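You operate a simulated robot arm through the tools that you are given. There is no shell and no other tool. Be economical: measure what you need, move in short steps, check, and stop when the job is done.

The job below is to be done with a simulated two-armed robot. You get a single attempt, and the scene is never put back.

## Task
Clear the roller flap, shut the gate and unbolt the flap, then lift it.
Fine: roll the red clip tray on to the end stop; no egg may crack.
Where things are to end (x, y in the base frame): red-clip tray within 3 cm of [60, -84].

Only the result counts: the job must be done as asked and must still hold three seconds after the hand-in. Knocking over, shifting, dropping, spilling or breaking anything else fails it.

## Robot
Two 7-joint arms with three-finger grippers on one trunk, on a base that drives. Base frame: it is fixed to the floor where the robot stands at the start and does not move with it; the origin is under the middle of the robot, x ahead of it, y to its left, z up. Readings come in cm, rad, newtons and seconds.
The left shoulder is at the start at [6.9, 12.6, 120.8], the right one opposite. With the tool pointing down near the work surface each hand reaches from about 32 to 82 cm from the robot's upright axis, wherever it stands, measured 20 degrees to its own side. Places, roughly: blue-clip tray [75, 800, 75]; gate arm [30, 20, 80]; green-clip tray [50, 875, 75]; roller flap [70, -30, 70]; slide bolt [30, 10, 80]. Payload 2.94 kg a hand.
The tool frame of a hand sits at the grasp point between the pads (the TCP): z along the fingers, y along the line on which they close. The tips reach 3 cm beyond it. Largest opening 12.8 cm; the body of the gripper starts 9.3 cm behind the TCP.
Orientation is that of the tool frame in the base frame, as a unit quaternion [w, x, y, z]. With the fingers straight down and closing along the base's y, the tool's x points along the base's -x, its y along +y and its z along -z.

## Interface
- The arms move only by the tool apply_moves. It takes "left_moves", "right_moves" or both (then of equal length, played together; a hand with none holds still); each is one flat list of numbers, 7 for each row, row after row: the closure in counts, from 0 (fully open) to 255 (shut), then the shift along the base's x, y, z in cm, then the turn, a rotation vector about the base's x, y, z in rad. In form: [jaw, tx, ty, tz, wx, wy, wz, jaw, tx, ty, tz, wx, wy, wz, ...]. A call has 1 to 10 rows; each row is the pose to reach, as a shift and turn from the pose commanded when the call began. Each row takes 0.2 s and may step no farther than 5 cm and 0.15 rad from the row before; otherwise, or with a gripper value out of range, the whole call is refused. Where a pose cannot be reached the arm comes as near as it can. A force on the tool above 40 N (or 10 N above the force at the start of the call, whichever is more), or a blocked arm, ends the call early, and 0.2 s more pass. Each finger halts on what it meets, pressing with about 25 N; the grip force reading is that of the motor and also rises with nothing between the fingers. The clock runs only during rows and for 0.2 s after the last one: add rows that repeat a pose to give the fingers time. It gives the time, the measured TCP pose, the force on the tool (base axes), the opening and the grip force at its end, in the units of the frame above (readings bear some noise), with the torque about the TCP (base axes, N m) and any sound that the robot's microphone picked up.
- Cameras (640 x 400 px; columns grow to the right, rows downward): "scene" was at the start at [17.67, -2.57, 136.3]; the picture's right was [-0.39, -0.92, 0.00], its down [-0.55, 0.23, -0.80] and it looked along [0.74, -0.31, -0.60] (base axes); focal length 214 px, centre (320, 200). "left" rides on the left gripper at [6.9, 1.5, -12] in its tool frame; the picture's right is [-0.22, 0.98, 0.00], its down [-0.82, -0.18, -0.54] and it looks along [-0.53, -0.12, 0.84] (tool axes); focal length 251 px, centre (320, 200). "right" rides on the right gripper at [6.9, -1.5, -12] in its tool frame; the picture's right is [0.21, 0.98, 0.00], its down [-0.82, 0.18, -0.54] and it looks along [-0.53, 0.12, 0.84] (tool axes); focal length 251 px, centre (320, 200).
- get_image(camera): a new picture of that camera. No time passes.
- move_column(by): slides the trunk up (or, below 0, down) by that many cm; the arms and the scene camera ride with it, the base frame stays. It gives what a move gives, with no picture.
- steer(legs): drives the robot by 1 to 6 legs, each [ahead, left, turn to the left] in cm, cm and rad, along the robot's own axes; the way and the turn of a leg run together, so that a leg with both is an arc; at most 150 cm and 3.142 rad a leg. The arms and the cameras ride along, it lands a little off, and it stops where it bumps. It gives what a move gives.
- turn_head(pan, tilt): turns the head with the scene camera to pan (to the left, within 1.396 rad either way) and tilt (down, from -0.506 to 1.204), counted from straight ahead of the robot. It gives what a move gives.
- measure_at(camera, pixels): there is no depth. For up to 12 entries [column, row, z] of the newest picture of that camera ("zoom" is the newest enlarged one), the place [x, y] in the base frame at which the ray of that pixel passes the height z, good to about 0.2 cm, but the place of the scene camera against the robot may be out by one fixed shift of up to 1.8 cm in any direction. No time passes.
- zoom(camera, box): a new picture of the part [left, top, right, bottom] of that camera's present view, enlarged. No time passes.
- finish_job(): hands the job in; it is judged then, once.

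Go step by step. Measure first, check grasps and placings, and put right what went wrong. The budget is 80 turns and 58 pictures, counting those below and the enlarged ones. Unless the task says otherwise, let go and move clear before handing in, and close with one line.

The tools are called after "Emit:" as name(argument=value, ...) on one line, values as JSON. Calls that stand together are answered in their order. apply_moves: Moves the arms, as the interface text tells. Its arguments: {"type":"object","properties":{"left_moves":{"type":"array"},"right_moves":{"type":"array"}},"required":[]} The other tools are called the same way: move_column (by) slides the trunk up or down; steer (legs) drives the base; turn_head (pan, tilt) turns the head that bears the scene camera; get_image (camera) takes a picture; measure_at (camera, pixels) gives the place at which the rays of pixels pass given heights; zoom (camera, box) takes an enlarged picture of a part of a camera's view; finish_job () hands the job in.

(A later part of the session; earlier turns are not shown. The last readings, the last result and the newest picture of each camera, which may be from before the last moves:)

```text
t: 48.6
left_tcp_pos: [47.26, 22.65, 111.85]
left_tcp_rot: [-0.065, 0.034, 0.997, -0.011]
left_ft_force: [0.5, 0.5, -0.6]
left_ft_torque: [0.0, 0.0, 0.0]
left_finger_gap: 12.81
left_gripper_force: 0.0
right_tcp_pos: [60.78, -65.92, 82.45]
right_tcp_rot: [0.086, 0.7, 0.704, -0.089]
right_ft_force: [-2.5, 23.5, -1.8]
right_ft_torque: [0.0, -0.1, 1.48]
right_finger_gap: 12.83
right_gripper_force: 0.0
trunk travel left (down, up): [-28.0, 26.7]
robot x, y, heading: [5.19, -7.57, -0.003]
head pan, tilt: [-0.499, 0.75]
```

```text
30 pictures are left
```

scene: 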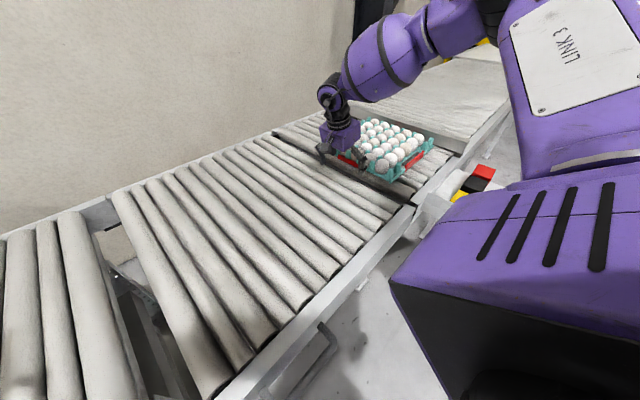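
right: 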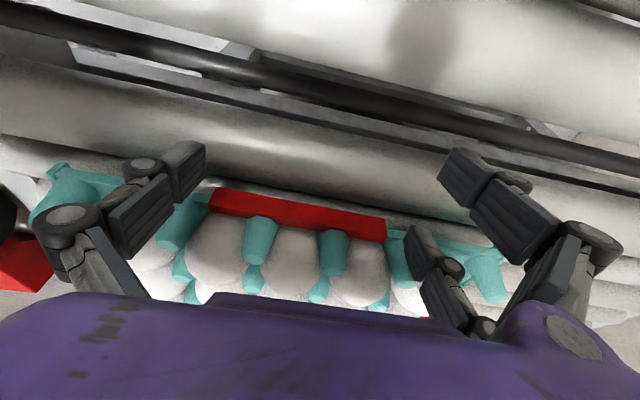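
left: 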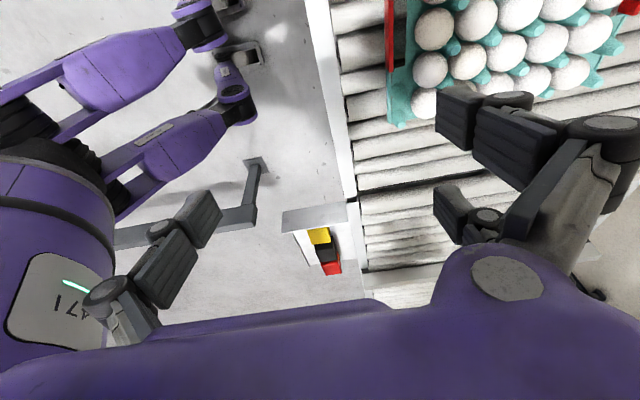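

Contact with the stop: 23.5 N along +y at TCP y=-65.9, so the tray centre is near -83. I'll back away, raise the trunk, drive back and left, and inspect the tray and gate.

Emit:
apply_moves(right_moves=[0, 0, 1, 0, 0, 0, 0, 0, 0, 3, 0, 0, 0, 0, 0, 0, 7, 0, 0, 0, 0, 0, 0, 12, 0, 0, 0, 0, 0, 0, 17, 0, 0, 0, 0])

Emit:
move_column(by=14.5)

Emit:
apply_moves(right_moves=[0, -2, 0, 4, 0.12, 0, 0, 0, -4, 0, 8, 0.25, 0, 0])

Emit:
steer(legs=[[-10, 20, 0]])

Emit:
apply_moves(right_moves=[0, -2, -2, 3, 0, 0, 0.15, 0, -4, -4, 6, 0, 0, 0.3, 0, -6, -6, 9, 0, 0, 0.45, 0, -8, -8, 12, 0, 0, 0.6, 0, -10, -9, 14, 0, 0, 0.75, 0, -12, -9, 16, 0, 0, 0.9, 0, -12, -9, 18, 0, 0, 1.05, 0, -12, -9, 20, 0, 0, 1.2, 0, -12, -9, 22, 0, 0, 1.35, 0, -12, -9, 24, 0, 0, 1.5])

Emit:
turn_head(pan=-0.75, tilt=0.6)

Emit:
get_image(camera="scene")

Emit:
get_image(camera="left")

```text
t: 49.8
left_tcp_pos: [47.35, 22.31, 111.84]
left_tcp_rot: [-0.065, 0.036, 0.997, -0.011]
left_ft_force: [0.8, 0.2, 0.0]
left_ft_torque: [0.03, 0.03, -0.02]
left_finger_gap: 12.77
left_gripper_force: 0.2
right_tcp_pos: [60.63, -49.28, 82.62]
right_tcp_rot: [0.085, 0.702, 0.701, -0.091]
right_ft_force: [0.1, -0.2, -0.2]
right_ft_torque: [0.01, -0.02, -0.04]
right_finger_gap: 12.82
right_gripper_force: 0.1
trunk travel left (down, up): [-28.0, 26.7]
robot x, y, heading: [4.92, -7.33, -0.003]
head pan, tilt: [-0.499, 0.75]
```

```text
t: 51.5
left_tcp_pos: [47.4, 22.33, 126.35]
left_tcp_rot: [-0.065, 0.035, 0.997, -0.01]
left_ft_force: [0.7, -0.1, -0.4]
left_ft_torque: [-0.01, 0.03, -0.01]
left_finger_gap: 12.79
left_gripper_force: 0.0
right_tcp_pos: [60.55, -49.48, 96.83]
right_tcp_rot: [0.085, 0.7, 0.703, -0.09]
right_ft_force: [0.9, -0.5, 1.0]
right_ft_torque: [-0.02, -0.01, 0.01]
right_finger_gap: 12.8
right_gripper_force: 0.0
trunk travel left (down, up): [-42.5, 12.2]
robot x, y, heading: [5.29, -7.49, -0.004]
head pan, tilt: [-0.499, 0.75]
```

```text
t: 52.1
left_tcp_pos: [47.21, 22.17, 126.5]
left_tcp_rot: [-0.064, 0.036, 0.997, -0.01]
left_ft_force: [0.1, 0.2, -0.2]
left_ft_torque: [-0.01, -0.04, -0.03]
left_finger_gap: 12.79
left_gripper_force: 0.0
right_tcp_pos: [56.68, -49.58, 104.9]
right_tcp_rot: [-0.003, 0.706, 0.708, -0.001]
right_ft_force: [0.4, -0.4, -0.6]
right_ft_torque: [0.0, -0.03, -0.04]
right_finger_gap: 12.8
right_gripper_force: 0.2
trunk travel left (down, up): [-42.5, 12.2]
robot x, y, heading: [5.0, -7.02, -0.004]
head pan, tilt: [-0.499, 0.75]
```

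```text
t: 54.5
left_tcp_pos: [37.43, 42.31, 126.44]
left_tcp_rot: [-0.065, 0.035, 0.997, -0.01]
left_ft_force: [-0.5, -0.3, -0.2]
left_ft_torque: [0.0, -0.01, -0.01]
left_finger_gap: 12.8
left_gripper_force: 0.0
right_tcp_pos: [46.73, -29.34, 104.99]
right_tcp_rot: [-0.003, 0.705, 0.709, -0.001]
right_ft_force: [-1.2, 0.3, 0.4]
right_ft_torque: [-0.02, -0.03, 0.02]
right_finger_gap: 12.78
right_gripper_force: 0.2
trunk travel left (down, up): [-42.5, 12.2]
robot x, y, heading: [-4.79, 12.9, -0.007]
head pan, tilt: [-0.499, 0.75]
```

```text
t: 56.7
left_tcp_pos: [37.42, 42.52, 126.4]
left_tcp_rot: [-0.064, 0.034, 0.997, -0.01]
left_ft_force: [0.1, -0.5, 0.6]
left_ft_torque: [0.0, -0.01, -0.01]
left_finger_gap: 12.78
left_gripper_force: 0.1
right_tcp_pos: [34.4, -37.88, 125.45]
right_tcp_rot: [0.002, 0.032, 0.999, -0.003]
right_ft_force: [0.5, 0.5, 0.0]
right_ft_torque: [-0.01, 0.01, 0.01]
right_finger_gap: 12.8
right_gripper_force: 0.1
right hand out of reach, approached as far as the arm can: row 9, 10
trunk travel left (down, up): [-42.5, 12.2]
robot x, y, heading: [-4.83, 12.5, -0.001]
head pan, tilt: [-0.499, 0.75]
```

```text
t: 57.5
left_tcp_pos: [37.35, 42.46, 126.31]
left_tcp_rot: [-0.065, 0.034, 0.997, -0.01]
left_ft_force: [0.4, 0.9, -0.7]
left_ft_torque: [0.0, -0.04, 0.02]
left_finger_gap: 12.83
left_gripper_force: 0.1
right_tcp_pos: [34.41, -37.97, 125.5]
right_tcp_rot: [0.002, 0.035, 0.999, -0.003]
right_ft_force: [-0.1, 0.0, 0.4]
right_ft_torque: [0.0, -0.03, 0.0]
right_finger_gap: 12.8
right_gripper_force: 0.0
trunk travel left (down, up): [-42.5, 12.2]
robot x, y, heading: [-4.9, 12.84, -0.005]
head pan, tilt: [-0.75, 0.6]
```

```text
29 pictures are left
```

scene: 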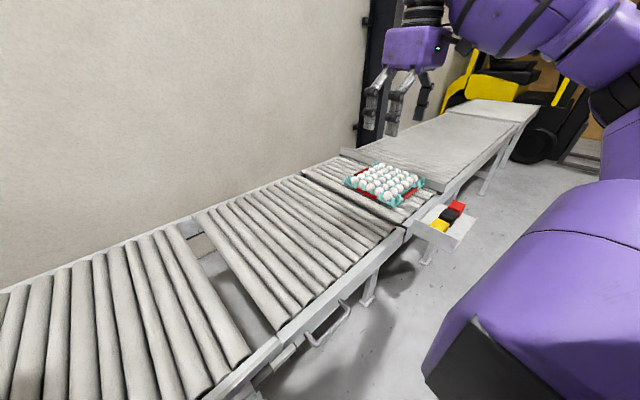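

```text
28 pictures are left
```

left: 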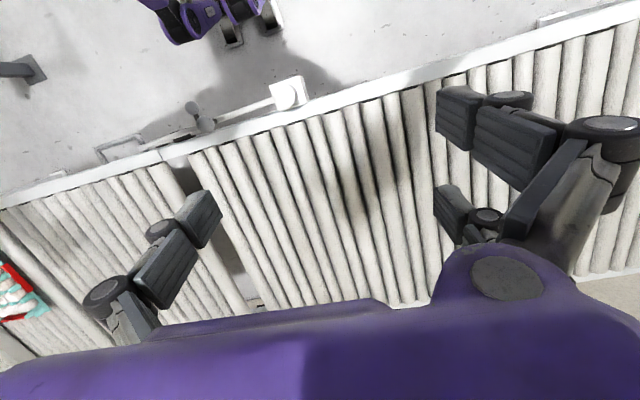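

The tray stands at the end stop, upright with all eggs. Now I zoom in on the gate and bolt from the left hand camera and measure.

Emit:
zoom(camera="left", box=[80, 50, 340, 212])

Emit:
measure_at(camera="left", pixels=[[289, 95, 85], [206, 125, 88], [206, 125, 92], [192, 108, 80], [160, 152, 78], [98, 158, 75], [143, 140, 75]])

Emit:
turn_head(pan=0.2, tilt=1.0)

Emit:
get_image(camera="scene")

```text
2.46 times, centred on (210, 131) of left
```

zoom: 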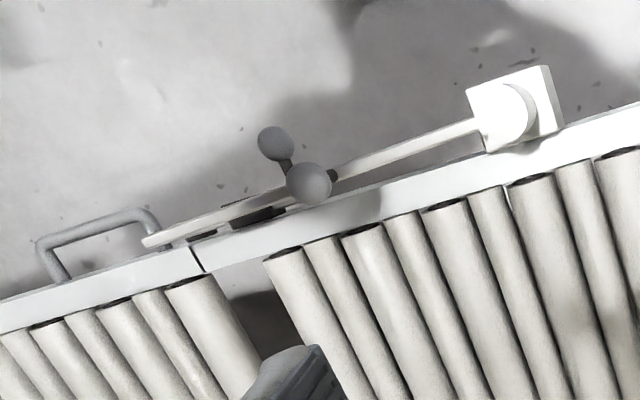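

```text
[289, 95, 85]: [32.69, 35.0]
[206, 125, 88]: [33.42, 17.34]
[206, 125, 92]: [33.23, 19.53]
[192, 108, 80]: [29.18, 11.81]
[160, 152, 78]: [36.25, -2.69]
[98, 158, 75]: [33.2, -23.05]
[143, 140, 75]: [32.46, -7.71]
```

```text
t: 58.7
left_tcp_pos: [37.43, 42.31, 126.51]
left_tcp_rot: [-0.064, 0.035, 0.997, -0.01]
left_ft_force: [0.0, -0.3, 0.4]
left_ft_torque: [-0.02, -0.01, -0.02]
left_finger_gap: 12.8
left_gripper_force: 0.0
right_tcp_pos: [34.48, -37.99, 125.58]
right_tcp_rot: [0.001, 0.033, 0.999, -0.003]
right_ft_force: [-0.3, 0.6, 1.0]
right_ft_torque: [-0.01, -0.02, -0.02]
right_finger_gap: 12.79
right_gripper_force: 0.0
trunk travel left (down, up): [-42.5, 12.2]
robot x, y, heading: [-4.6, 12.46, -0.002]
head pan, tilt: [0.201, 1.0]
```

```text
26 pictures are left
```

scene: 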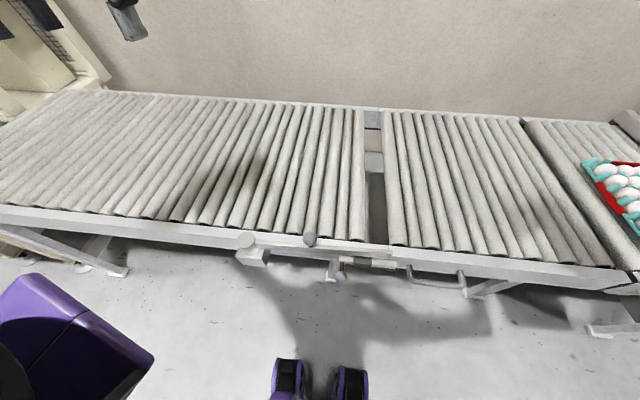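

Triangulating between the start and present views: gate knob ≈ [33.4, 18.2, 89.6], pivot ≈ [32.7, 35.1], bolt knob ≈ [28.6, 9.8, 76.3]. I'll straighten the left hand and bring it above the gate knob.

Emit:
apply_moves(left_moves=[0, -0.6, -3.5, -2.5, 0.01, -0.07, 0.03, 0, -1.2, -7, -5, 0.02, -0.13, 0.07, 0, -1.8, -10.5, -8, 0.02, -0.13, 0.07, 0, -2.4, -14, -11, 0.02, -0.13, 0.07, 0, -3, -17.5, -14, 0.02, -0.13, 0.07, 0, -3.5, -21, -17, 0.02, -0.13, 0.07, 0, -4, -24.1, -20, 0.02, -0.13, 0.07, 0, -4, -24.1, -20, 0.02, -0.13, 0.07])

Emit:
get_image(camera="left")

```text
t: 60.5
left_tcp_pos: [33.42, 18.33, 106.55]
left_tcp_rot: [0.0, -0.001, 1.0, 0.0]
left_ft_force: [0.4, -0.3, 0.5]
left_ft_torque: [-0.03, 0.0, 0.01]
left_finger_gap: 12.82
left_gripper_force: 0.0
right_tcp_pos: [34.25, -37.88, 125.4]
right_tcp_rot: [0.002, 0.033, 0.999, -0.003]
right_ft_force: [-0.8, 0.5, -0.4]
right_ft_torque: [-0.02, -0.01, -0.01]
right_finger_gap: 12.8
right_gripper_force: 0.0
trunk travel left (down, up): [-42.5, 12.2]
robot x, y, heading: [-4.88, 12.69, -0.001]
head pan, tilt: [0.201, 1.0]
```

```text
25 pictures are left
```

left: 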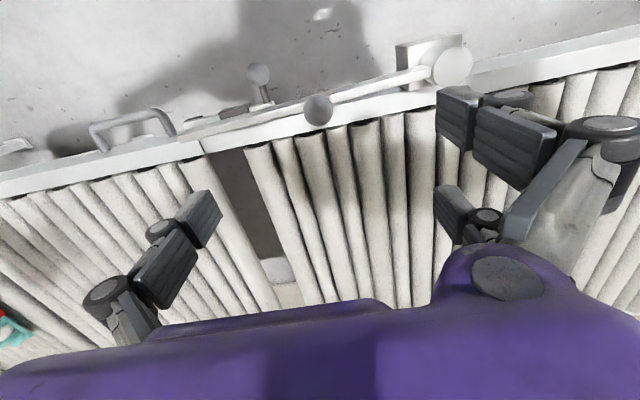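

Emit:
measure_at(camera="left", pixels=[[318, 110, 89.6], [318, 110, 88], [303, 110, 89.6], [333, 110, 89.6], [453, 62, 85.6], [258, 74, 76.3], [180, 137, 83], [190, 130, 83]])

```text
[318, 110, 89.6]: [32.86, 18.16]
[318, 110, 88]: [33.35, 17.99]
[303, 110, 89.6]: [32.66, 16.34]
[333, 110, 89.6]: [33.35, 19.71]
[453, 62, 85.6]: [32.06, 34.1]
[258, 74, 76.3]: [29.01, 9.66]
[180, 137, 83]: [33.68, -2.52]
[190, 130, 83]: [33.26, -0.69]
```

The knob lies straight below the hand ([32.9, 18.1], about 3.4 cm wide). I'll go down and grip it.

Emit:
apply_moves(left_moves=[0, -0.1, 0, -4.2, 0, 0, 0, 0, -0.2, -0.1, -8.4, 0, 0, 0, 0, -0.3, -0.2, -12.6, 0, 0, 0, 0, -0.4, -0.2, -16.4, 0, 0, 0, 255, -0.4, -0.2, -16.4, 0, 0, 0, 255, -0.4, -0.2, -16.4, 0, 0, 0, 255, -0.4, -0.2, -16.4, 0, 0, 0, 255, -0.4, -0.2, -16.4, 0, 0, 0])

Emit:
get_image(camera="left")

```text
t: 62.3
left_tcp_pos: [33.07, 17.14, 90.24]
left_tcp_rot: [0.001, 0.002, 1.0, -0.007]
left_ft_force: [8.1, -47.3, -12.0]
left_ft_torque: [-0.35, -0.28, -0.27]
left_finger_gap: 1.39
left_gripper_force: 38.8
right_tcp_pos: [34.64, -38.35, 125.09]
right_tcp_rot: [0.001, 0.034, 0.999, -0.003]
right_ft_force: [0.3, 0.6, 0.6]
right_ft_torque: [-0.06, -0.02, -0.04]
right_finger_gap: 12.83
right_gripper_force: 0.1
trunk travel left (down, up): [-42.5, 12.2]
robot x, y, heading: [-4.64, 12.21, -0.006]
head pan, tilt: [0.201, 1.0]
```

```text
24 pictures are left
```

left: 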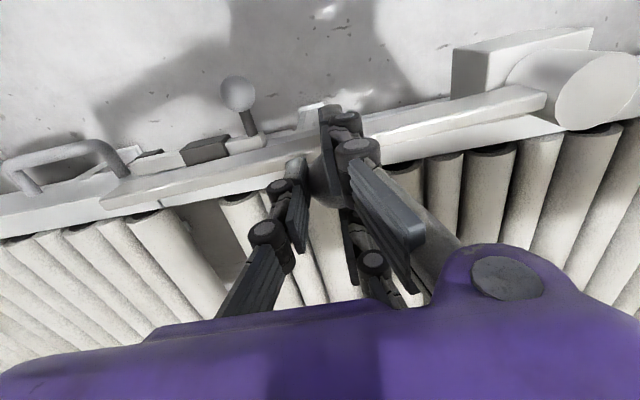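

Gap 1.39 cm with -47 N sideways: it's gripping the stem or the ball's flank, slightly off in y. Zooming to check.

Emit:
zoom(camera="left", box=[220, 60, 480, 220])

Emit:
zoom(camera="scene", box=[220, 180, 420, 305])

```text
2.46 times, centred on (350, 140) of left
```

zoom: 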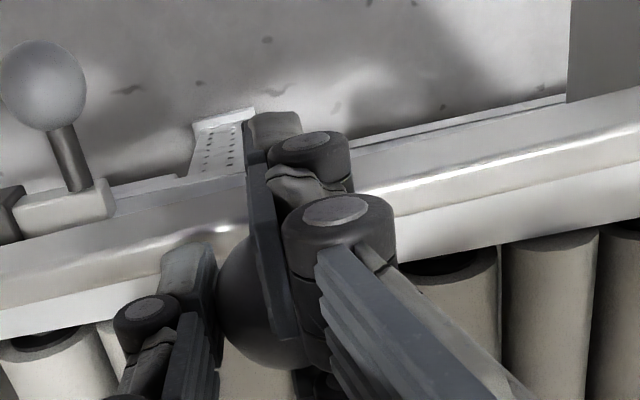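

```text
3.20 times, centred on (320, 242) of scene
```

zoom: 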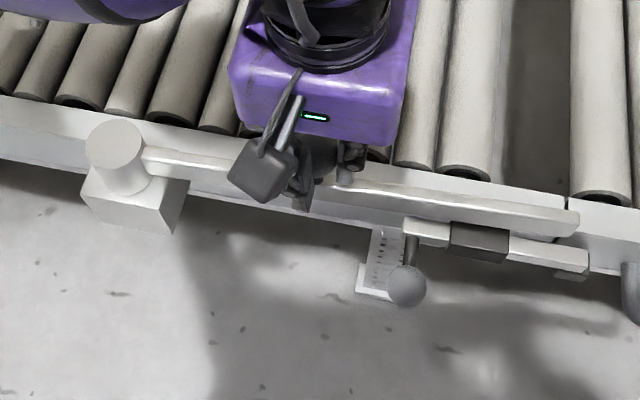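

The ball sits on the far (+x) and lower side of the pads, so the grip is poor. I'll open, rise a little and re-measure.

Emit:
apply_moves(left_moves=[0, 0, 0, 0, 0, 0, 0, 0, 0, 0, 0, 0, 0, 0, 0, 0, 0, 0, 0, 0, 0, 0, 0, 0, 3, 0, 0, 0])

Emit:
get_image(camera="left")

```text
t: 63.3
left_tcp_pos: [33.0, 17.94, 93.4]
left_tcp_rot: [0.001, 0.0, 1.0, 0.0]
left_ft_force: [0.1, -0.1, 0.6]
left_ft_torque: [0.03, 0.01, 0.03]
left_finger_gap: 12.81
left_gripper_force: 0.0
right_tcp_pos: [34.36, -38.04, 125.38]
right_tcp_rot: [0.001, 0.034, 0.999, -0.003]
right_ft_force: [0.4, 0.0, -0.1]
right_ft_torque: [0.03, -0.03, 0.02]
right_finger_gap: 12.78
right_gripper_force: 0.0
trunk travel left (down, up): [-42.5, 12.2]
robot x, y, heading: [-4.89, 12.57, -0.005]
head pan, tilt: [0.201, 1.0]
```

```text
21 pictures are left
```

left: 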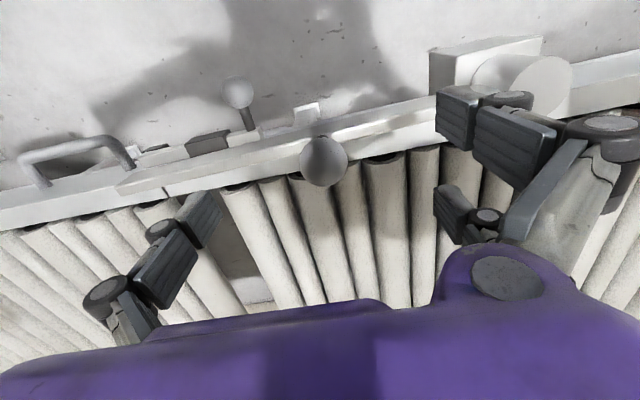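

The ball is truly at [33.0, 18.1, 89.8], so it popped out of the flat pads. Instead I'll close the fingers and push the flat side of the gate bar itself, from the robot's side, along its arc about the post.

Emit:
apply_moves(left_moves=[0, 0, 0, 2, 0, 0, 0, 255, 0, 0, 4, 0, 0, 0, 255, -2.3, -2, 4, 0, 0, 0, 255, -4.6, -4.3, 4, 0, 0, 0, 255, -4.6, -4.3, 0, 0, 0, 0, 255, -4.6, -4.3, -4, 0, 0, 0, 255, -4.6, -4.3, -7.2, 0, 0, 0])

Emit:
get_image(camera="left")

```text
t: 64.9
left_tcp_pos: [28.36, 13.9, 85.85]
left_tcp_rot: [0.0, 0.0, 1.0, 0.0]
left_ft_force: [-0.2, 0.0, -0.8]
left_ft_torque: [-0.03, 0.0, -0.02]
left_finger_gap: 0.0
left_gripper_force: 3.2
right_tcp_pos: [34.44, -37.87, 125.41]
right_tcp_rot: [0.001, 0.034, 0.999, -0.003]
right_ft_force: [0.2, -0.3, 1.1]
right_ft_torque: [0.0, 0.02, -0.01]
right_finger_gap: 12.82
right_gripper_force: 0.0
trunk travel left (down, up): [-42.5, 12.2]
robot x, y, heading: [-5.2, 12.86, -0.004]
head pan, tilt: [0.201, 1.0]
```

```text
20 pictures are left
```

left: 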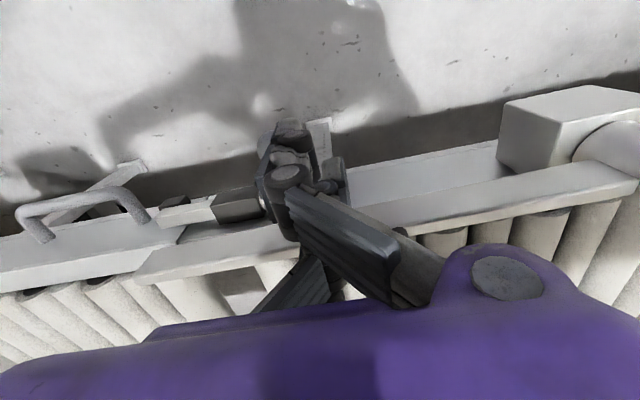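

Fingers are on the near side of the bar. Pushing the first 40° of the arc.

Emit:
apply_moves(left_moves=[255, 2, 0, 0, 0, 0, 0, 255, 3.9, 0, 0, 0, 0, 0, 255, 5.7, 0, 0, 0, 0, 0, 255, 7.5, 0.2, 0, 0, 0, 0, 255, 9.3, 0.6, 0, 0, 0, 0, 255, 11.1, 1.1, 0, 0, 0, 0, 255, 12.8, 1.8, 0, 0, 0, 0, 255, 14.4, 2.6, 0, 0, 0, 0, 255, 16, 3.6, 0, 0, 0, 0])

Emit:
get_image(camera="scene")

```text
t: 66.9
left_tcp_pos: [44.5, 17.32, 85.75]
left_tcp_rot: [0.0, 0.001, 1.0, 0.0]
left_ft_force: [-0.1, -0.4, 0.0]
left_ft_torque: [0.01, -0.01, 0.01]
left_finger_gap: 0.0
left_gripper_force: 3.1
right_tcp_pos: [34.43, -37.91, 125.4]
right_tcp_rot: [0.002, 0.034, 0.999, -0.003]
right_ft_force: [0.1, -0.6, -0.3]
right_ft_torque: [-0.02, -0.01, -0.03]
right_finger_gap: 12.8
right_gripper_force: 0.0
trunk travel left (down, up): [-42.5, 12.2]
robot x, y, heading: [-4.84, 12.52, -0.006]
head pan, tilt: [0.201, 1.0]
```

```text
19 pictures are left
```

scene: 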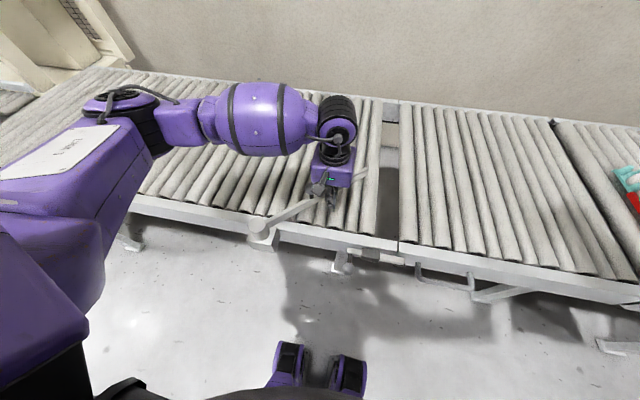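

The gate bar swings over the rollers (scene 265→370, 230→170). Continuing to 90°.

Emit:
apply_moves(left_moves=[255, 1.4, 1.1, 0, 0, 0, 0, 255, 2.8, 2.4, 0, 0, 0, 0, 255, 4.1, 3.7, 0, 0, 0, 0, 255, 5.2, 5.2, 0, 0, 0, 0, 255, 6.2, 6.7, 0, 0, 0, 0, 255, 7, 8.3, 0, 0, 0, 0, 255, 7.8, 10, 0, 0, 0, 0, 255, 8.35, 11.8, 0, 0, 0, 0, 255, 8.7, 13.6, 0, 0, 0, 0, 255, 9, 15.4, 0, 0, 0, 0])

Emit:
get_image(camera="scene")

Emit:
get_image(camera="left")

```text
t: 69.1
left_tcp_pos: [53.3, 32.13, 85.99]
left_tcp_rot: [0.0, 0.003, 1.0, -0.001]
left_ft_force: [-6.7, -19.4, 3.7]
left_ft_torque: [-0.32, 0.14, 0.32]
left_finger_gap: 0.0
left_gripper_force: 7.0
right_tcp_pos: [34.31, -38.28, 125.39]
right_tcp_rot: [0.002, 0.034, 0.999, -0.002]
right_ft_force: [0.0, 0.0, 0.6]
right_ft_torque: [0.02, -0.01, -0.01]
right_finger_gap: 12.83
right_gripper_force: 0.1
trunk travel left (down, up): [-42.5, 12.2]
robot x, y, heading: [-5.04, 12.17, -0.0]
head pan, tilt: [0.201, 1.0]
```

```text
18 pictures are left
```

scene: 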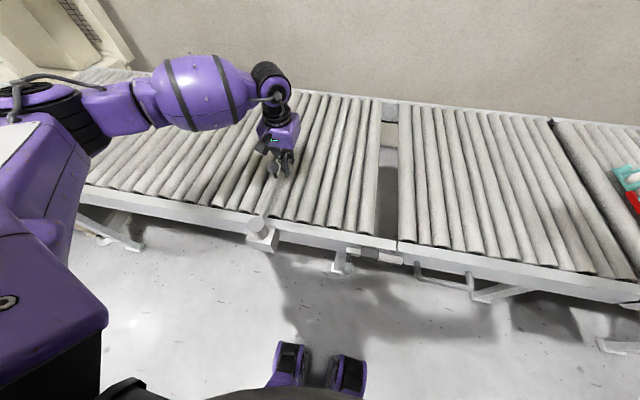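

```text
17 pictures are left
```

left: 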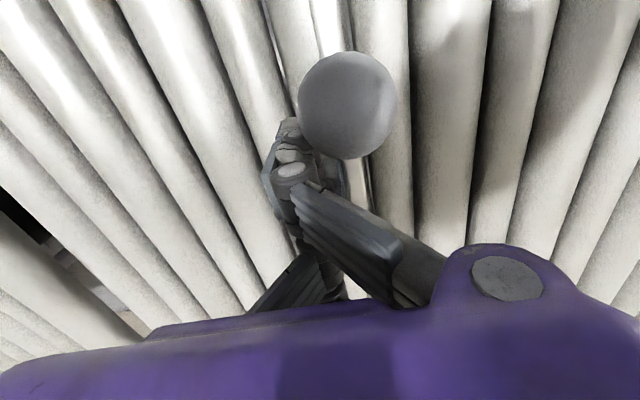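

The gate met its stop at about 90° (-19 N). I'll press lightly to confirm, back off, raise, and drive back 5 cm to get comfortable reach for the bolt.

Emit:
apply_moves(left_moves=[255, 0, 0.6, 0, 0, 0, 0, 255, 0, 0.6, 0, 0, 0, 0, 255, 0, -2, 0, 0, 0, 0, 255, 0, -5, 1, 0, 0, 0, 255, -2, -6, 5, 0, 0, 0, 255, -4, -8, 9, 0, 0, 0, 255, -7, -11, 11, 0, 0, 0, 255, -10.5, -14, 12, 0, 0, 0])

Emit:
steer(legs=[[-6, 0, 0]])

Emit:
get_image(camera="left")

```text
t: 70.9
left_tcp_pos: [42.92, 18.66, 97.77]
left_tcp_rot: [0.001, 0.0, 1.0, 0.001]
left_ft_force: [0.3, 0.9, 1.4]
left_ft_torque: [0.04, 0.01, -0.01]
left_finger_gap: 0.0
left_gripper_force: 3.0
right_tcp_pos: [34.42, -38.1, 125.52]
right_tcp_rot: [0.002, 0.035, 0.999, -0.003]
right_ft_force: [0.1, -0.1, -0.4]
right_ft_torque: [0.01, -0.04, 0.0]
right_finger_gap: 12.8
right_gripper_force: 0.1
trunk travel left (down, up): [-42.5, 12.2]
robot x, y, heading: [-4.85, 12.66, -0.005]
head pan, tilt: [0.201, 1.0]
```

```text
t: 71.9
left_tcp_pos: [37.06, 18.82, 97.77]
left_tcp_rot: [0.0, 0.0, 1.0, 0.0]
left_ft_force: [-0.5, -0.9, 0.2]
left_ft_torque: [-0.01, -0.01, -0.01]
left_finger_gap: 0.0
left_gripper_force: 2.7
right_tcp_pos: [28.5, -37.88, 125.48]
right_tcp_rot: [0.002, 0.033, 0.999, -0.003]
right_ft_force: [0.3, 0.0, -0.2]
right_ft_torque: [-0.01, -0.02, 0.01]
right_finger_gap: 12.81
right_gripper_force: 0.2
trunk travel left (down, up): [-42.5, 12.2]
robot x, y, heading: [-10.77, 12.89, -0.001]
head pan, tilt: [0.201, 1.0]
```

```text
16 pictures are left
```

left: 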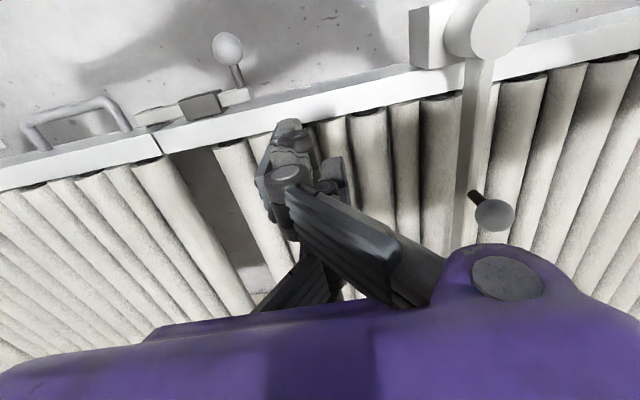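

The gate stays shut across the rollers (bar at column ~475). Measuring the bolt parts now.

Emit:
measure_at(camera="left", pixels=[[228, 47, 76.3], [228, 47, 79], [239, 85, 77], [183, 105, 77], [220, 98, 77], [138, 118, 77], [175, 112, 77], [161, 155, 78]])

Emit:
zoom(camera="left", box=[100, 10, 300, 135])

```text
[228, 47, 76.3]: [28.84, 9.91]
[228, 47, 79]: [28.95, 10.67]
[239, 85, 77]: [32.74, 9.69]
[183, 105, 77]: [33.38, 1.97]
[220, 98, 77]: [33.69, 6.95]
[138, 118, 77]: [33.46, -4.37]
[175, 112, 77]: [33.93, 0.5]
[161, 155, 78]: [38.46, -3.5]
```

```text
3.20 times, centred on (200, 72) of left
```

zoom: 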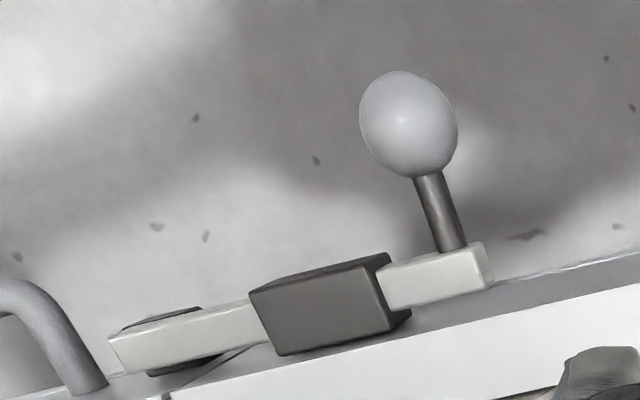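

The bolt's knob is at [28.8, 9.9, 76.3], with its housing at y 2–7. I'll lower the closed fingers on its -y side and push toward +y.

Emit:
apply_moves(left_moves=[255, -2.5, -4, 0, 0, 0, 0, 255, -5, -8, 0, 0, 0, 0, 255, -8.4, -11, 0, 0, 0, 0, 255, -8.4, -13, -4, 0, 0, 0, 255, -8.4, -13, -8.5, 0, 0, 0, 255, -8.4, -13, -13, 0, 0, 0, 255, -8.4, -13, -17.5, 0, 0, 0, 255, -8.4, -13, -20.3, 0, 0, 0])

Emit:
get_image(camera="left")

```text
t: 73.7
left_tcp_pos: [28.54, 5.83, 77.45]
left_tcp_rot: [0.001, 0.0, 1.0, 0.001]
left_ft_force: [-0.6, -1.1, -0.2]
left_ft_torque: [-0.01, 0.0, -0.02]
left_finger_gap: 0.0
left_gripper_force: 3.1
right_tcp_pos: [28.38, -37.9, 125.41]
right_tcp_rot: [0.001, 0.033, 0.999, -0.003]
right_ft_force: [1.1, 0.3, 0.0]
right_ft_torque: [0.01, 0.0, -0.02]
right_finger_gap: 12.8
right_gripper_force: 0.0
trunk travel left (down, up): [-42.5, 12.2]
robot x, y, heading: [-10.51, 13.24, 0.0]
head pan, tilt: [0.201, 1.0]
```

```text
14 pictures are left
```

left: 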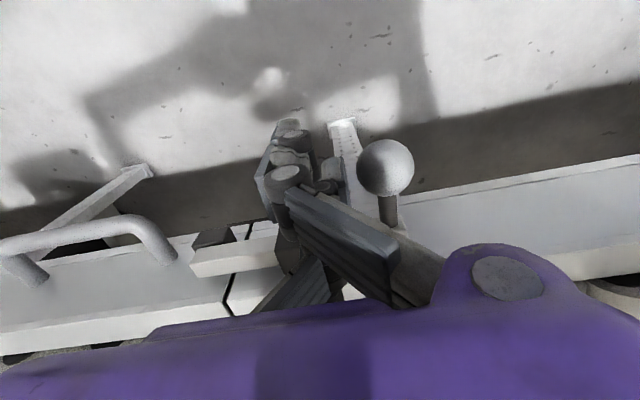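

Ball at (386,167) matches z≈76, level with the fingers. Pushing +y until it stops.

Emit:
apply_moves(left_moves=[255, 0, 1, 0, 0, 0, 0, 255, 0, 2, 0, 0, 0, 0, 255, 0, 3, 0, 0, 0, 0, 255, 0, 4, 0, 0, 0, 0, 255, 0, 5, 0, 0, 0, 0, 255, 0, 6, 0, 0, 0, 0, 255, 0, 7, 0, 0, 0, 0, 255, 0, 8, 0, 0, 0, 0, 255, 0, 9, 0, 0, 0, 0, 255, 0, 10, 0, 0, 0, 0])

Emit:
get_image(camera="left")

```text
t: 75.1
left_tcp_pos: [28.43, 10.16, 77.91]
left_tcp_rot: [0.001, 0.008, 1.0, -0.015]
left_ft_force: [-3.2, -20.8, 1.7]
left_ft_torque: [-0.37, -0.04, -0.06]
left_finger_gap: 0.0
left_gripper_force: 7.4
right_tcp_pos: [28.34, -38.09, 125.39]
right_tcp_rot: [0.003, 0.035, 0.999, -0.002]
right_ft_force: [0.3, 0.6, 0.3]
right_ft_torque: [-0.05, 0.05, 0.02]
right_finger_gap: 12.79
right_gripper_force: 0.1
trunk travel left (down, up): [-42.5, 12.2]
robot x, y, heading: [-10.45, 12.54, -0.004]
head pan, tilt: [0.201, 1.0]
stopped in row 7 (left hand): the force on the tool passed its limit at 44 N (the readings are from after the stop); the commanded pose is now the measured one
```

```text
13 pictures are left
```

left: 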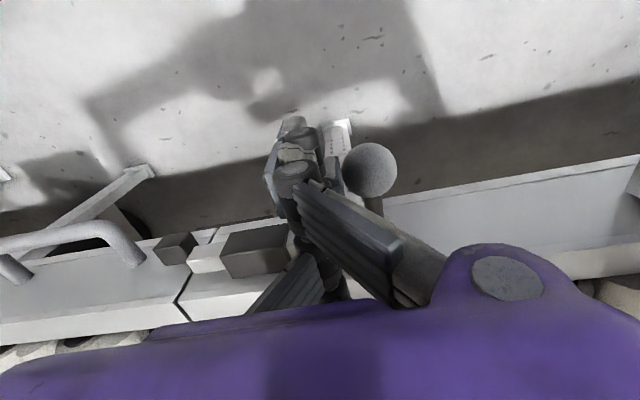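

The bolt moved about 3.3 cm and stopped at 44 N. Zooming to see whether its tip has left the flap's keeper.

Emit:
zoom(camera="left", box=[120, 180, 320, 305])

```text
3.20 times, centred on (220, 242) of left
```

zoom: 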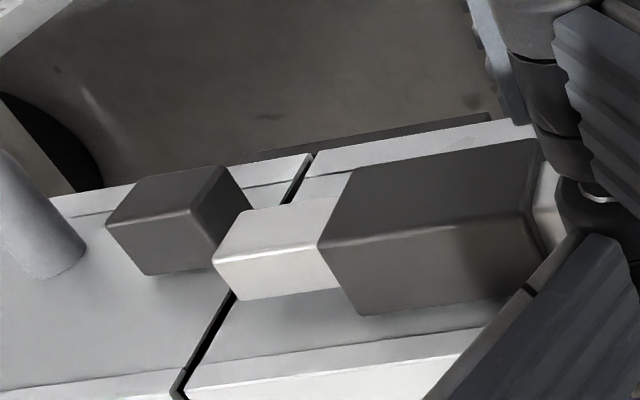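

The tip looks just clear of the keeper. I'll push once more slowly to see whether there's more travel.

Emit:
apply_moves(left_moves=[255, 0, 0.5, 0, 0, 0, 0, 255, 0, 1, 0, 0, 0, 0, 255, 0, 1.5, 0, 0, 0, 0, 255, 0, 2, 0, 0, 0, 0, 255, 0, 2.5, 0, 0, 0, 0])

Emit:
zoom(camera="left", box=[80, 130, 400, 330])

```text
t: 75.7
left_tcp_pos: [28.32, 10.36, 78.26]
left_tcp_rot: [0.002, 0.009, 1.0, -0.025]
left_ft_force: [-2.6, -21.8, 3.3]
left_ft_torque: [-0.36, 0.06, -0.11]
left_finger_gap: 0.0
left_gripper_force: 7.9
right_tcp_pos: [28.19, -38.3, 125.43]
right_tcp_rot: [0.002, 0.034, 0.999, -0.003]
right_ft_force: [0.5, 0.5, 0.5]
right_ft_torque: [-0.03, 0.03, 0.06]
right_finger_gap: 12.79
right_gripper_force: 0.1
trunk travel left (down, up): [-42.5, 12.2]
robot x, y, heading: [-10.74, 12.26, -0.002]
head pan, tilt: [0.201, 1.0]
stopped in row 2 (left hand): the force on the tool passed its limit at 43 N (the readings are from after the stop); the commanded pose is now the measured one
```

```text
2.00 times, centred on (240, 230) of left
```

zoom: 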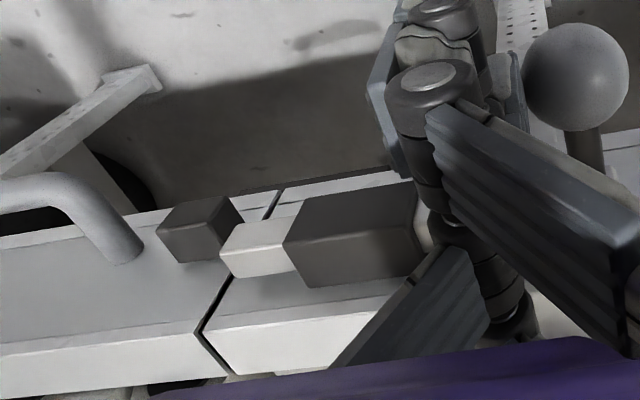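

Hard stop again at 43 N: the bolt is fully drawn. I'll back the left hand off and up to park it, shift the base right 9 cm, and take a measuring picture of the handle as it goes.

Emit:
apply_moves(left_moves=[255, 0, -1.5, 0, 0, 0, 0, 255, 0, -1.8, 4.5, 0, 0, 0, 255, 0, -1.8, 9, 0, 0, 0, 255, 0, -1.8, 13.5, 0, 0, 0, 255, 0, -1.8, 18, 0, 0, 0, 255, 0, -1.8, 22, 0, 0, 0])

Emit:
get_image(camera="left")

Emit:
apply_moves(left_moves=[255, 0, 3.5, 2, 0, 0, 0, 255, 0, 7, 4, 0, 0, 0, 255, 0, 11, 6, 0, 0, 0, 255, 0, 15, 8, 0, 0, 0, 255, 0, 19, 10, 0, 0, 0, 255, 0, 23, 12, 0, 0, 0, 255, 0, 27, 12, 0, 0, 0])

Emit:
steer(legs=[[0, -9, 0]])

```text
t: 77.1
left_tcp_pos: [28.58, 9.21, 99.89]
left_tcp_rot: [0.001, 0.008, 1.0, -0.019]
left_ft_force: [0.4, 0.4, 0.1]
left_ft_torque: [0.02, 0.01, 0.02]
left_finger_gap: 0.0
left_gripper_force: 3.6
right_tcp_pos: [28.3, -38.04, 125.33]
right_tcp_rot: [0.002, 0.035, 0.999, -0.002]
right_ft_force: [-0.7, -0.1, -0.1]
right_ft_torque: [0.0, 0.02, -0.01]
right_finger_gap: 12.84
right_gripper_force: 0.0
trunk travel left (down, up): [-42.5, 12.2]
robot x, y, heading: [-10.49, 12.66, -0.005]
head pan, tilt: [0.201, 1.0]
```

```text
10 pictures are left
```

left: 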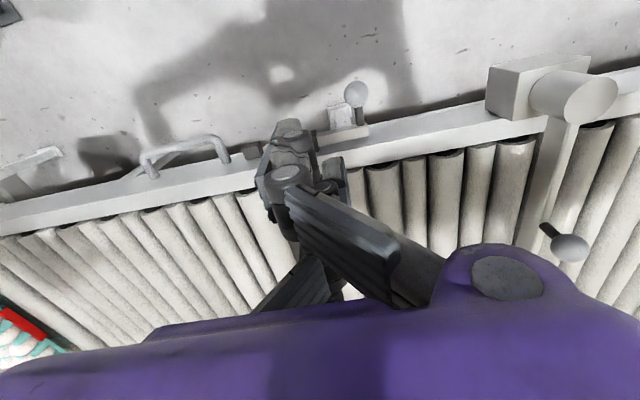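

```text
t: 78.7
left_tcp_pos: [28.28, 36.28, 112.07]
left_tcp_rot: [0.002, 0.007, 1.0, -0.02]
left_ft_force: [0.1, 0.8, 1.0]
left_ft_torque: [-0.04, 0.01, 0.01]
left_finger_gap: 0.0
left_gripper_force: 2.9
right_tcp_pos: [28.16, -38.04, 125.55]
right_tcp_rot: [0.002, 0.035, 0.999, -0.004]
right_ft_force: [-0.5, 0.2, 0.6]
right_ft_torque: [-0.02, 0.0, -0.04]
right_finger_gap: 12.82
right_gripper_force: 0.0
trunk travel left (down, up): [-42.5, 12.2]
robot x, y, heading: [-10.83, 12.57, -0.009]
head pan, tilt: [0.201, 1.0]
```

```text
t: 80.2
left_tcp_pos: [28.19, 27.04, 111.98]
left_tcp_rot: [0.001, 0.007, 1.0, -0.019]
left_ft_force: [-0.1, -0.2, 0.7]
left_ft_torque: [0.01, 0.0, 0.0]
left_finger_gap: 0.0
left_gripper_force: 3.4
right_tcp_pos: [28.28, -47.18, 125.42]
right_tcp_rot: [0.002, 0.034, 0.999, -0.003]
right_ft_force: [0.8, 0.2, -0.5]
right_ft_torque: [-0.01, 0.04, 0.03]
right_finger_gap: 12.82
right_gripper_force: 0.1
trunk travel left (down, up): [-42.5, 12.2]
robot x, y, heading: [-10.94, 3.03, -0.005]
head pan, tilt: [0.201, 1.0]
```

Handle bar visible at (148–222, ~148). Measuring it and moving the right hand above it, turned -90° with jaws half closed.

Emit:
measure_at(camera="left", pixels=[[148, 155, 76], [222, 139, 76], [185, 146, 76], [152, 178, 76], [228, 161, 76], [185, 146, 74], [250, 178, 78]])

Emit:
apply_moves(right_moves=[145, 0.4, 3, -2.2, 0, 0, -0.15, 145, 0.8, 6, -4.4, 0, 0, -0.3, 145, 1.3, 9, -6.6, 0, 0, -0.45, 145, 1.8, 12, -8.8, 0, 0, -0.6, 145, 2.2, 15, -11, 0, 0, -0.75, 145, 2.7, 18, -13.2, 0, 0, -0.9, 145, 3.1, 21, -15.4, 0, 0, -1.05, 145, 3.6, 24, -17.6, 0, 0, -1.2, 145, 4, 27, -20, 0, 0, -1.35, 145, 4.4, 31, -22, 0, 0, -1.5])

Emit:
get_image(camera="right")

```text
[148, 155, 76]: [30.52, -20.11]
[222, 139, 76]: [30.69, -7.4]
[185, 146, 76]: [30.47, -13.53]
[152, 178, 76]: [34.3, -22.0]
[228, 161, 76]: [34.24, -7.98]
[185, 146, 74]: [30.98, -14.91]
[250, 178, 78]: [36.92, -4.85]
```

```text
t: 82.4
left_tcp_pos: [28.39, 27.3, 112.04]
left_tcp_rot: [0.001, 0.007, 1.0, -0.021]
left_ft_force: [-0.1, 0.7, 0.2]
left_ft_torque: [-0.02, -0.02, -0.02]
left_finger_gap: 0.0
left_gripper_force: 2.8
right_tcp_pos: [32.72, -15.87, 103.54]
right_tcp_rot: [0.0, 0.707, 0.708, -0.003]
right_ft_force: [-0.2, -0.1, 0.8]
right_ft_torque: [-0.05, 0.04, 0.0]
right_finger_gap: 5.52
right_gripper_force: 0.2
trunk travel left (down, up): [-42.5, 12.2]
robot x, y, heading: [-10.9, 3.32, -0.002]
head pan, tilt: [0.201, 1.0]
```

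```text
9 pictures are left
```

right: 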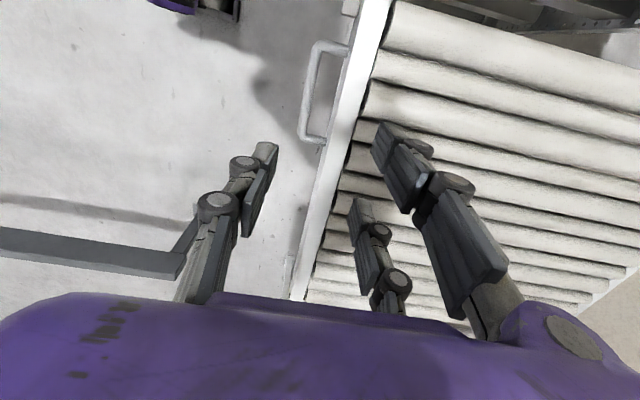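

The hand is over the handle area. Measuring the handle from here to triangulate its height.

Emit:
measure_at(camera="right", pixels=[[317, 45, 76], [303, 135, 76], [309, 90, 76], [309, 90, 72], [317, 45, 72], [303, 135, 72], [349, 50, 76], [322, 140, 76], [343, 120, 78]])

Emit:
measure_at(camera="left", pixels=[[148, 155, 72], [222, 139, 72]])

Emit:
zoom(camera="right", box=[220, 20, 420, 170])

```text
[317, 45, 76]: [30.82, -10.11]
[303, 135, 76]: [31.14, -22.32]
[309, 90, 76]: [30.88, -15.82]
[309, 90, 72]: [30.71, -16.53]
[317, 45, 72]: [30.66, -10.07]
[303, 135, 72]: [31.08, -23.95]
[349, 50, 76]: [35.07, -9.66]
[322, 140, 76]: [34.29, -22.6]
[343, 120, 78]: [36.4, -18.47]
```

```text
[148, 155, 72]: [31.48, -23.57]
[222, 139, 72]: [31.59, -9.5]
```

```text
2.67 times, centred on (320, 95) of right
```

zoom: 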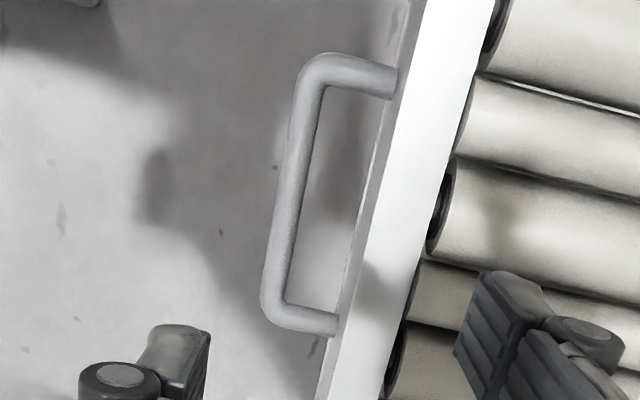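

The handle bar is at x≈30.8, y -10…-24, z≈71.4, with the rail face near x 35. I'll narrow the jaws to 3.8 cm and descend partway over its centre, then check.

Emit:
apply_moves(right_moves=[179, -1, -0.5, -4, 0, 0, 0, 179, -1.9, -1.1, -8, 0, 0, 0, 179, -1.9, -1.1, -12.5, 0, 0, 0, 179, -1.9, -1.1, -17, 0, 0, 0, 179, -1.9, -1.1, -21, 0, 0, 0, 179, -1.9, -1.1, -25, 0, 0, 0])

Emit:
zoom(camera="right", box=[160, 40, 480, 240])

```text
t: 83.8
left_tcp_pos: [28.44, 27.07, 112.04]
left_tcp_rot: [0.001, 0.007, 1.0, -0.019]
left_ft_force: [0.4, -0.8, 0.2]
left_ft_torque: [0.01, 0.02, -0.03]
left_finger_gap: 0.0
left_gripper_force: 2.8
right_tcp_pos: [30.88, -17.34, 78.44]
right_tcp_rot: [0.0, 0.706, 0.708, -0.003]
right_ft_force: [0.2, -0.7, 0.5]
right_ft_torque: [0.02, 0.04, -0.02]
right_finger_gap: 3.81
right_gripper_force: 0.1
trunk travel left (down, up): [-42.5, 12.2]
robot x, y, heading: [-10.84, 3.34, -0.005]
head pan, tilt: [0.201, 1.0]
```

```text
2.00 times, centred on (320, 140) of right
```

zoom: 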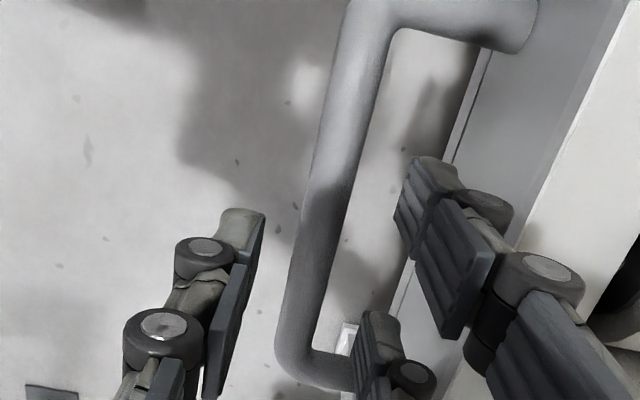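

The bar lies between the fingertips. I'll narrow slightly to 3.2 cm, descend the last 5.6 cm slowly, and close.

Emit:
apply_moves(right_moves=[191, -0.1, 0, -1.2, 0, 0, 0, 191, -0.1, 0, -2.4, 0, 0, 0, 191, -0.1, 0, -3.6, 0, 0, 0, 191, -0.1, 0, -4.8, 0, 0, 0, 191, -0.1, 0, -5.8, 0, 0, 0, 255, -0.1, 0, -5.8, 0, 0, 0, 255, -0.1, 0, -5.8, 0, 0, 0, 255, -0.1, 0, -5.8, 0, 0, 0])

Emit:
get_image(camera="right")

```text
t: 85.4
left_tcp_pos: [28.12, 27.04, 112.08]
left_tcp_rot: [0.003, 0.008, 1.0, -0.019]
left_ft_force: [-0.6, -0.4, -0.3]
left_ft_torque: [-0.01, -0.06, -0.02]
left_finger_gap: 0.02
left_gripper_force: 2.8
right_tcp_pos: [30.55, -19.19, 76.24]
right_tcp_rot: [0.006, 0.705, 0.709, 0.003]
right_ft_force: [0.1, 0.3, -0.2]
right_ft_torque: [0.0, -0.06, 0.01]
right_finger_gap: 0.0
right_gripper_force: 2.7
right hand out of reach, approached as far as the arm can: row 1, 2, 3, 4, 5, 6, 7, 8
trunk travel left (down, up): [-42.5, 12.2]
robot x, y, heading: [-10.79, 3.69, -0.006]
head pan, tilt: [0.201, 1.0]
stopped in row 8 (right hand): the force on the tool passed its limit at 44 N (the readings are from after the stop); the commanded pose is now the measured one
```

```text
6 pictures are left
```

right: 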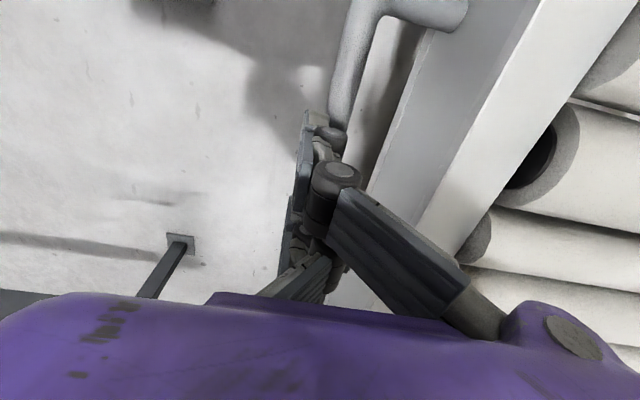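

The arm can't get low enough there, and a coordinated 80° arc in that posture is doubtful. New plan: put the closed fingers horizontally (pointing +x) under the handle bar and lift with the column and the base, letting the bar slide over the fingers. First raise the hand, back away and turn it.

Emit:
apply_moves(right_moves=[255, 0, 0, 4.5, 0, 0, 0, 255, 0, 0, 9, 0, 0, 0, 255, 0, -1, 13, 0, 0, 0, 255, 0, -2, 17, 0, 0, 0, 255, 0, -4, 21, 0, 0, 0.15, 255, 0, -6, 25, 0, 0, 0.3, 255, 0, -8, 27, 0, 0, 0.45, 255, 0, -10, 28, 0, 0, 0.6])

Emit:
steer(legs=[[-16, 0, 0]])

Emit:
apply_moves(right_moves=[255, 0, 0, 0, 0, 0, 0.15, 255, 0, 0, 0, 0, 0, 0.3, 255, 0, 0, 0, 0, 0, 0.45, 255, 0, 0, 0, 0, 0, 0.6, 255, 0, 0, 0, 0, 0, 0.75, 255, 0, 0, 0, 0, 0, 0.9, 255, 0, 0, 0, 0, 0, 0.97])

Emit:
apply_moves(right_moves=[255, 0.7, 0, -1, 0, -0.15, 0, 255, 1.4, 0, -2, 0, -0.3, 0, 255, 2.1, 0, -3, 0, -0.45, 0, 255, 2.8, 0, -4, 0, -0.6, 0, 255, 3.5, 0, -5, 0, -0.75, 0, 255, 4.2, 0, -6, 0, -0.9, 0, 255, 5, 0, -7, 0, -1.05, 0, 255, 6, 0, -8, 0, -1.2, 0, 255, 7, 0, -9, 0, -1.35, 0, 255, 8, 0, -10, 0, -1.5, 0])

```text
t: 87.2
left_tcp_pos: [28.38, 27.0, 112.14]
left_tcp_rot: [0.002, 0.007, 1.0, -0.017]
left_ft_force: [0.2, -0.7, 0.5]
left_ft_torque: [0.01, -0.03, 0.01]
left_finger_gap: 0.0
left_gripper_force: 3.6
right_tcp_pos: [30.84, -29.12, 104.11]
right_tcp_rot: [0.003, 0.462, 0.887, 0.006]
right_ft_force: [-0.1, -0.9, 0.6]
right_ft_torque: [0.04, 0.0, 0.01]
right_finger_gap: 0.01
right_gripper_force: 2.7
trunk travel left (down, up): [-42.5, 12.2]
robot x, y, heading: [-10.98, 3.02, -0.0]
head pan, tilt: [0.201, 1.0]
```

```text
t: 88.7
left_tcp_pos: [12.57, 27.15, 111.98]
left_tcp_rot: [0.001, 0.008, 1.0, -0.019]
left_ft_force: [0.5, 0.4, 0.0]
left_ft_torque: [0.0, -0.07, -0.03]
left_finger_gap: 0.01
left_gripper_force: 3.2
right_tcp_pos: [14.79, -29.1, 104.1]
right_tcp_rot: [0.004, 0.465, 0.885, 0.005]
right_ft_force: [-0.2, -0.5, 0.0]
right_ft_torque: [-0.01, 0.03, -0.01]
right_finger_gap: 0.03
right_gripper_force: 2.9
trunk travel left (down, up): [-42.5, 12.2]
robot x, y, heading: [-26.83, 3.56, -0.011]
head pan, tilt: [0.201, 1.0]
```

```text
t: 90.2
left_tcp_pos: [12.53, 27.03, 112.11]
left_tcp_rot: [0.001, 0.009, 1.0, -0.02]
left_ft_force: [-0.3, 0.5, -0.3]
left_ft_torque: [-0.04, -0.01, 0.0]
left_finger_gap: 0.0
left_gripper_force: 3.2
right_tcp_pos: [14.94, -29.2, 104.2]
right_tcp_rot: [0.0, -0.004, 1.0, 0.006]
right_ft_force: [1.1, 0.9, -0.3]
right_ft_torque: [-0.02, -0.01, 0.05]
right_finger_gap: 0.0
right_gripper_force: 3.0
trunk travel left (down, up): [-42.5, 12.2]
robot x, y, heading: [-26.5, 3.24, -0.008]
head pan, tilt: [0.201, 1.0]
```

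```text
t: 92.5
left_tcp_pos: [12.43, 27.34, 111.99]
left_tcp_rot: [0.002, 0.008, 1.0, -0.021]
left_ft_force: [-0.2, -0.1, 0.4]
left_ft_torque: [-0.07, 0.0, 0.0]
left_finger_gap: 0.0
left_gripper_force: 3.0
right_tcp_pos: [22.74, -28.91, 94.2]
right_tcp_rot: [0.684, -0.006, 0.73, 0.002]
right_ft_force: [-0.4, -0.1, 0.4]
right_ft_torque: [0.02, 0.06, -0.03]
right_finger_gap: 0.0
right_gripper_force: 2.8
right hand out of reach, approached as far as the arm can: row 5, 6, 7
trunk travel left (down, up): [-42.5, 12.2]
robot x, y, heading: [-26.92, 3.37, -0.008]
head pan, tilt: [0.201, 1.0]
```

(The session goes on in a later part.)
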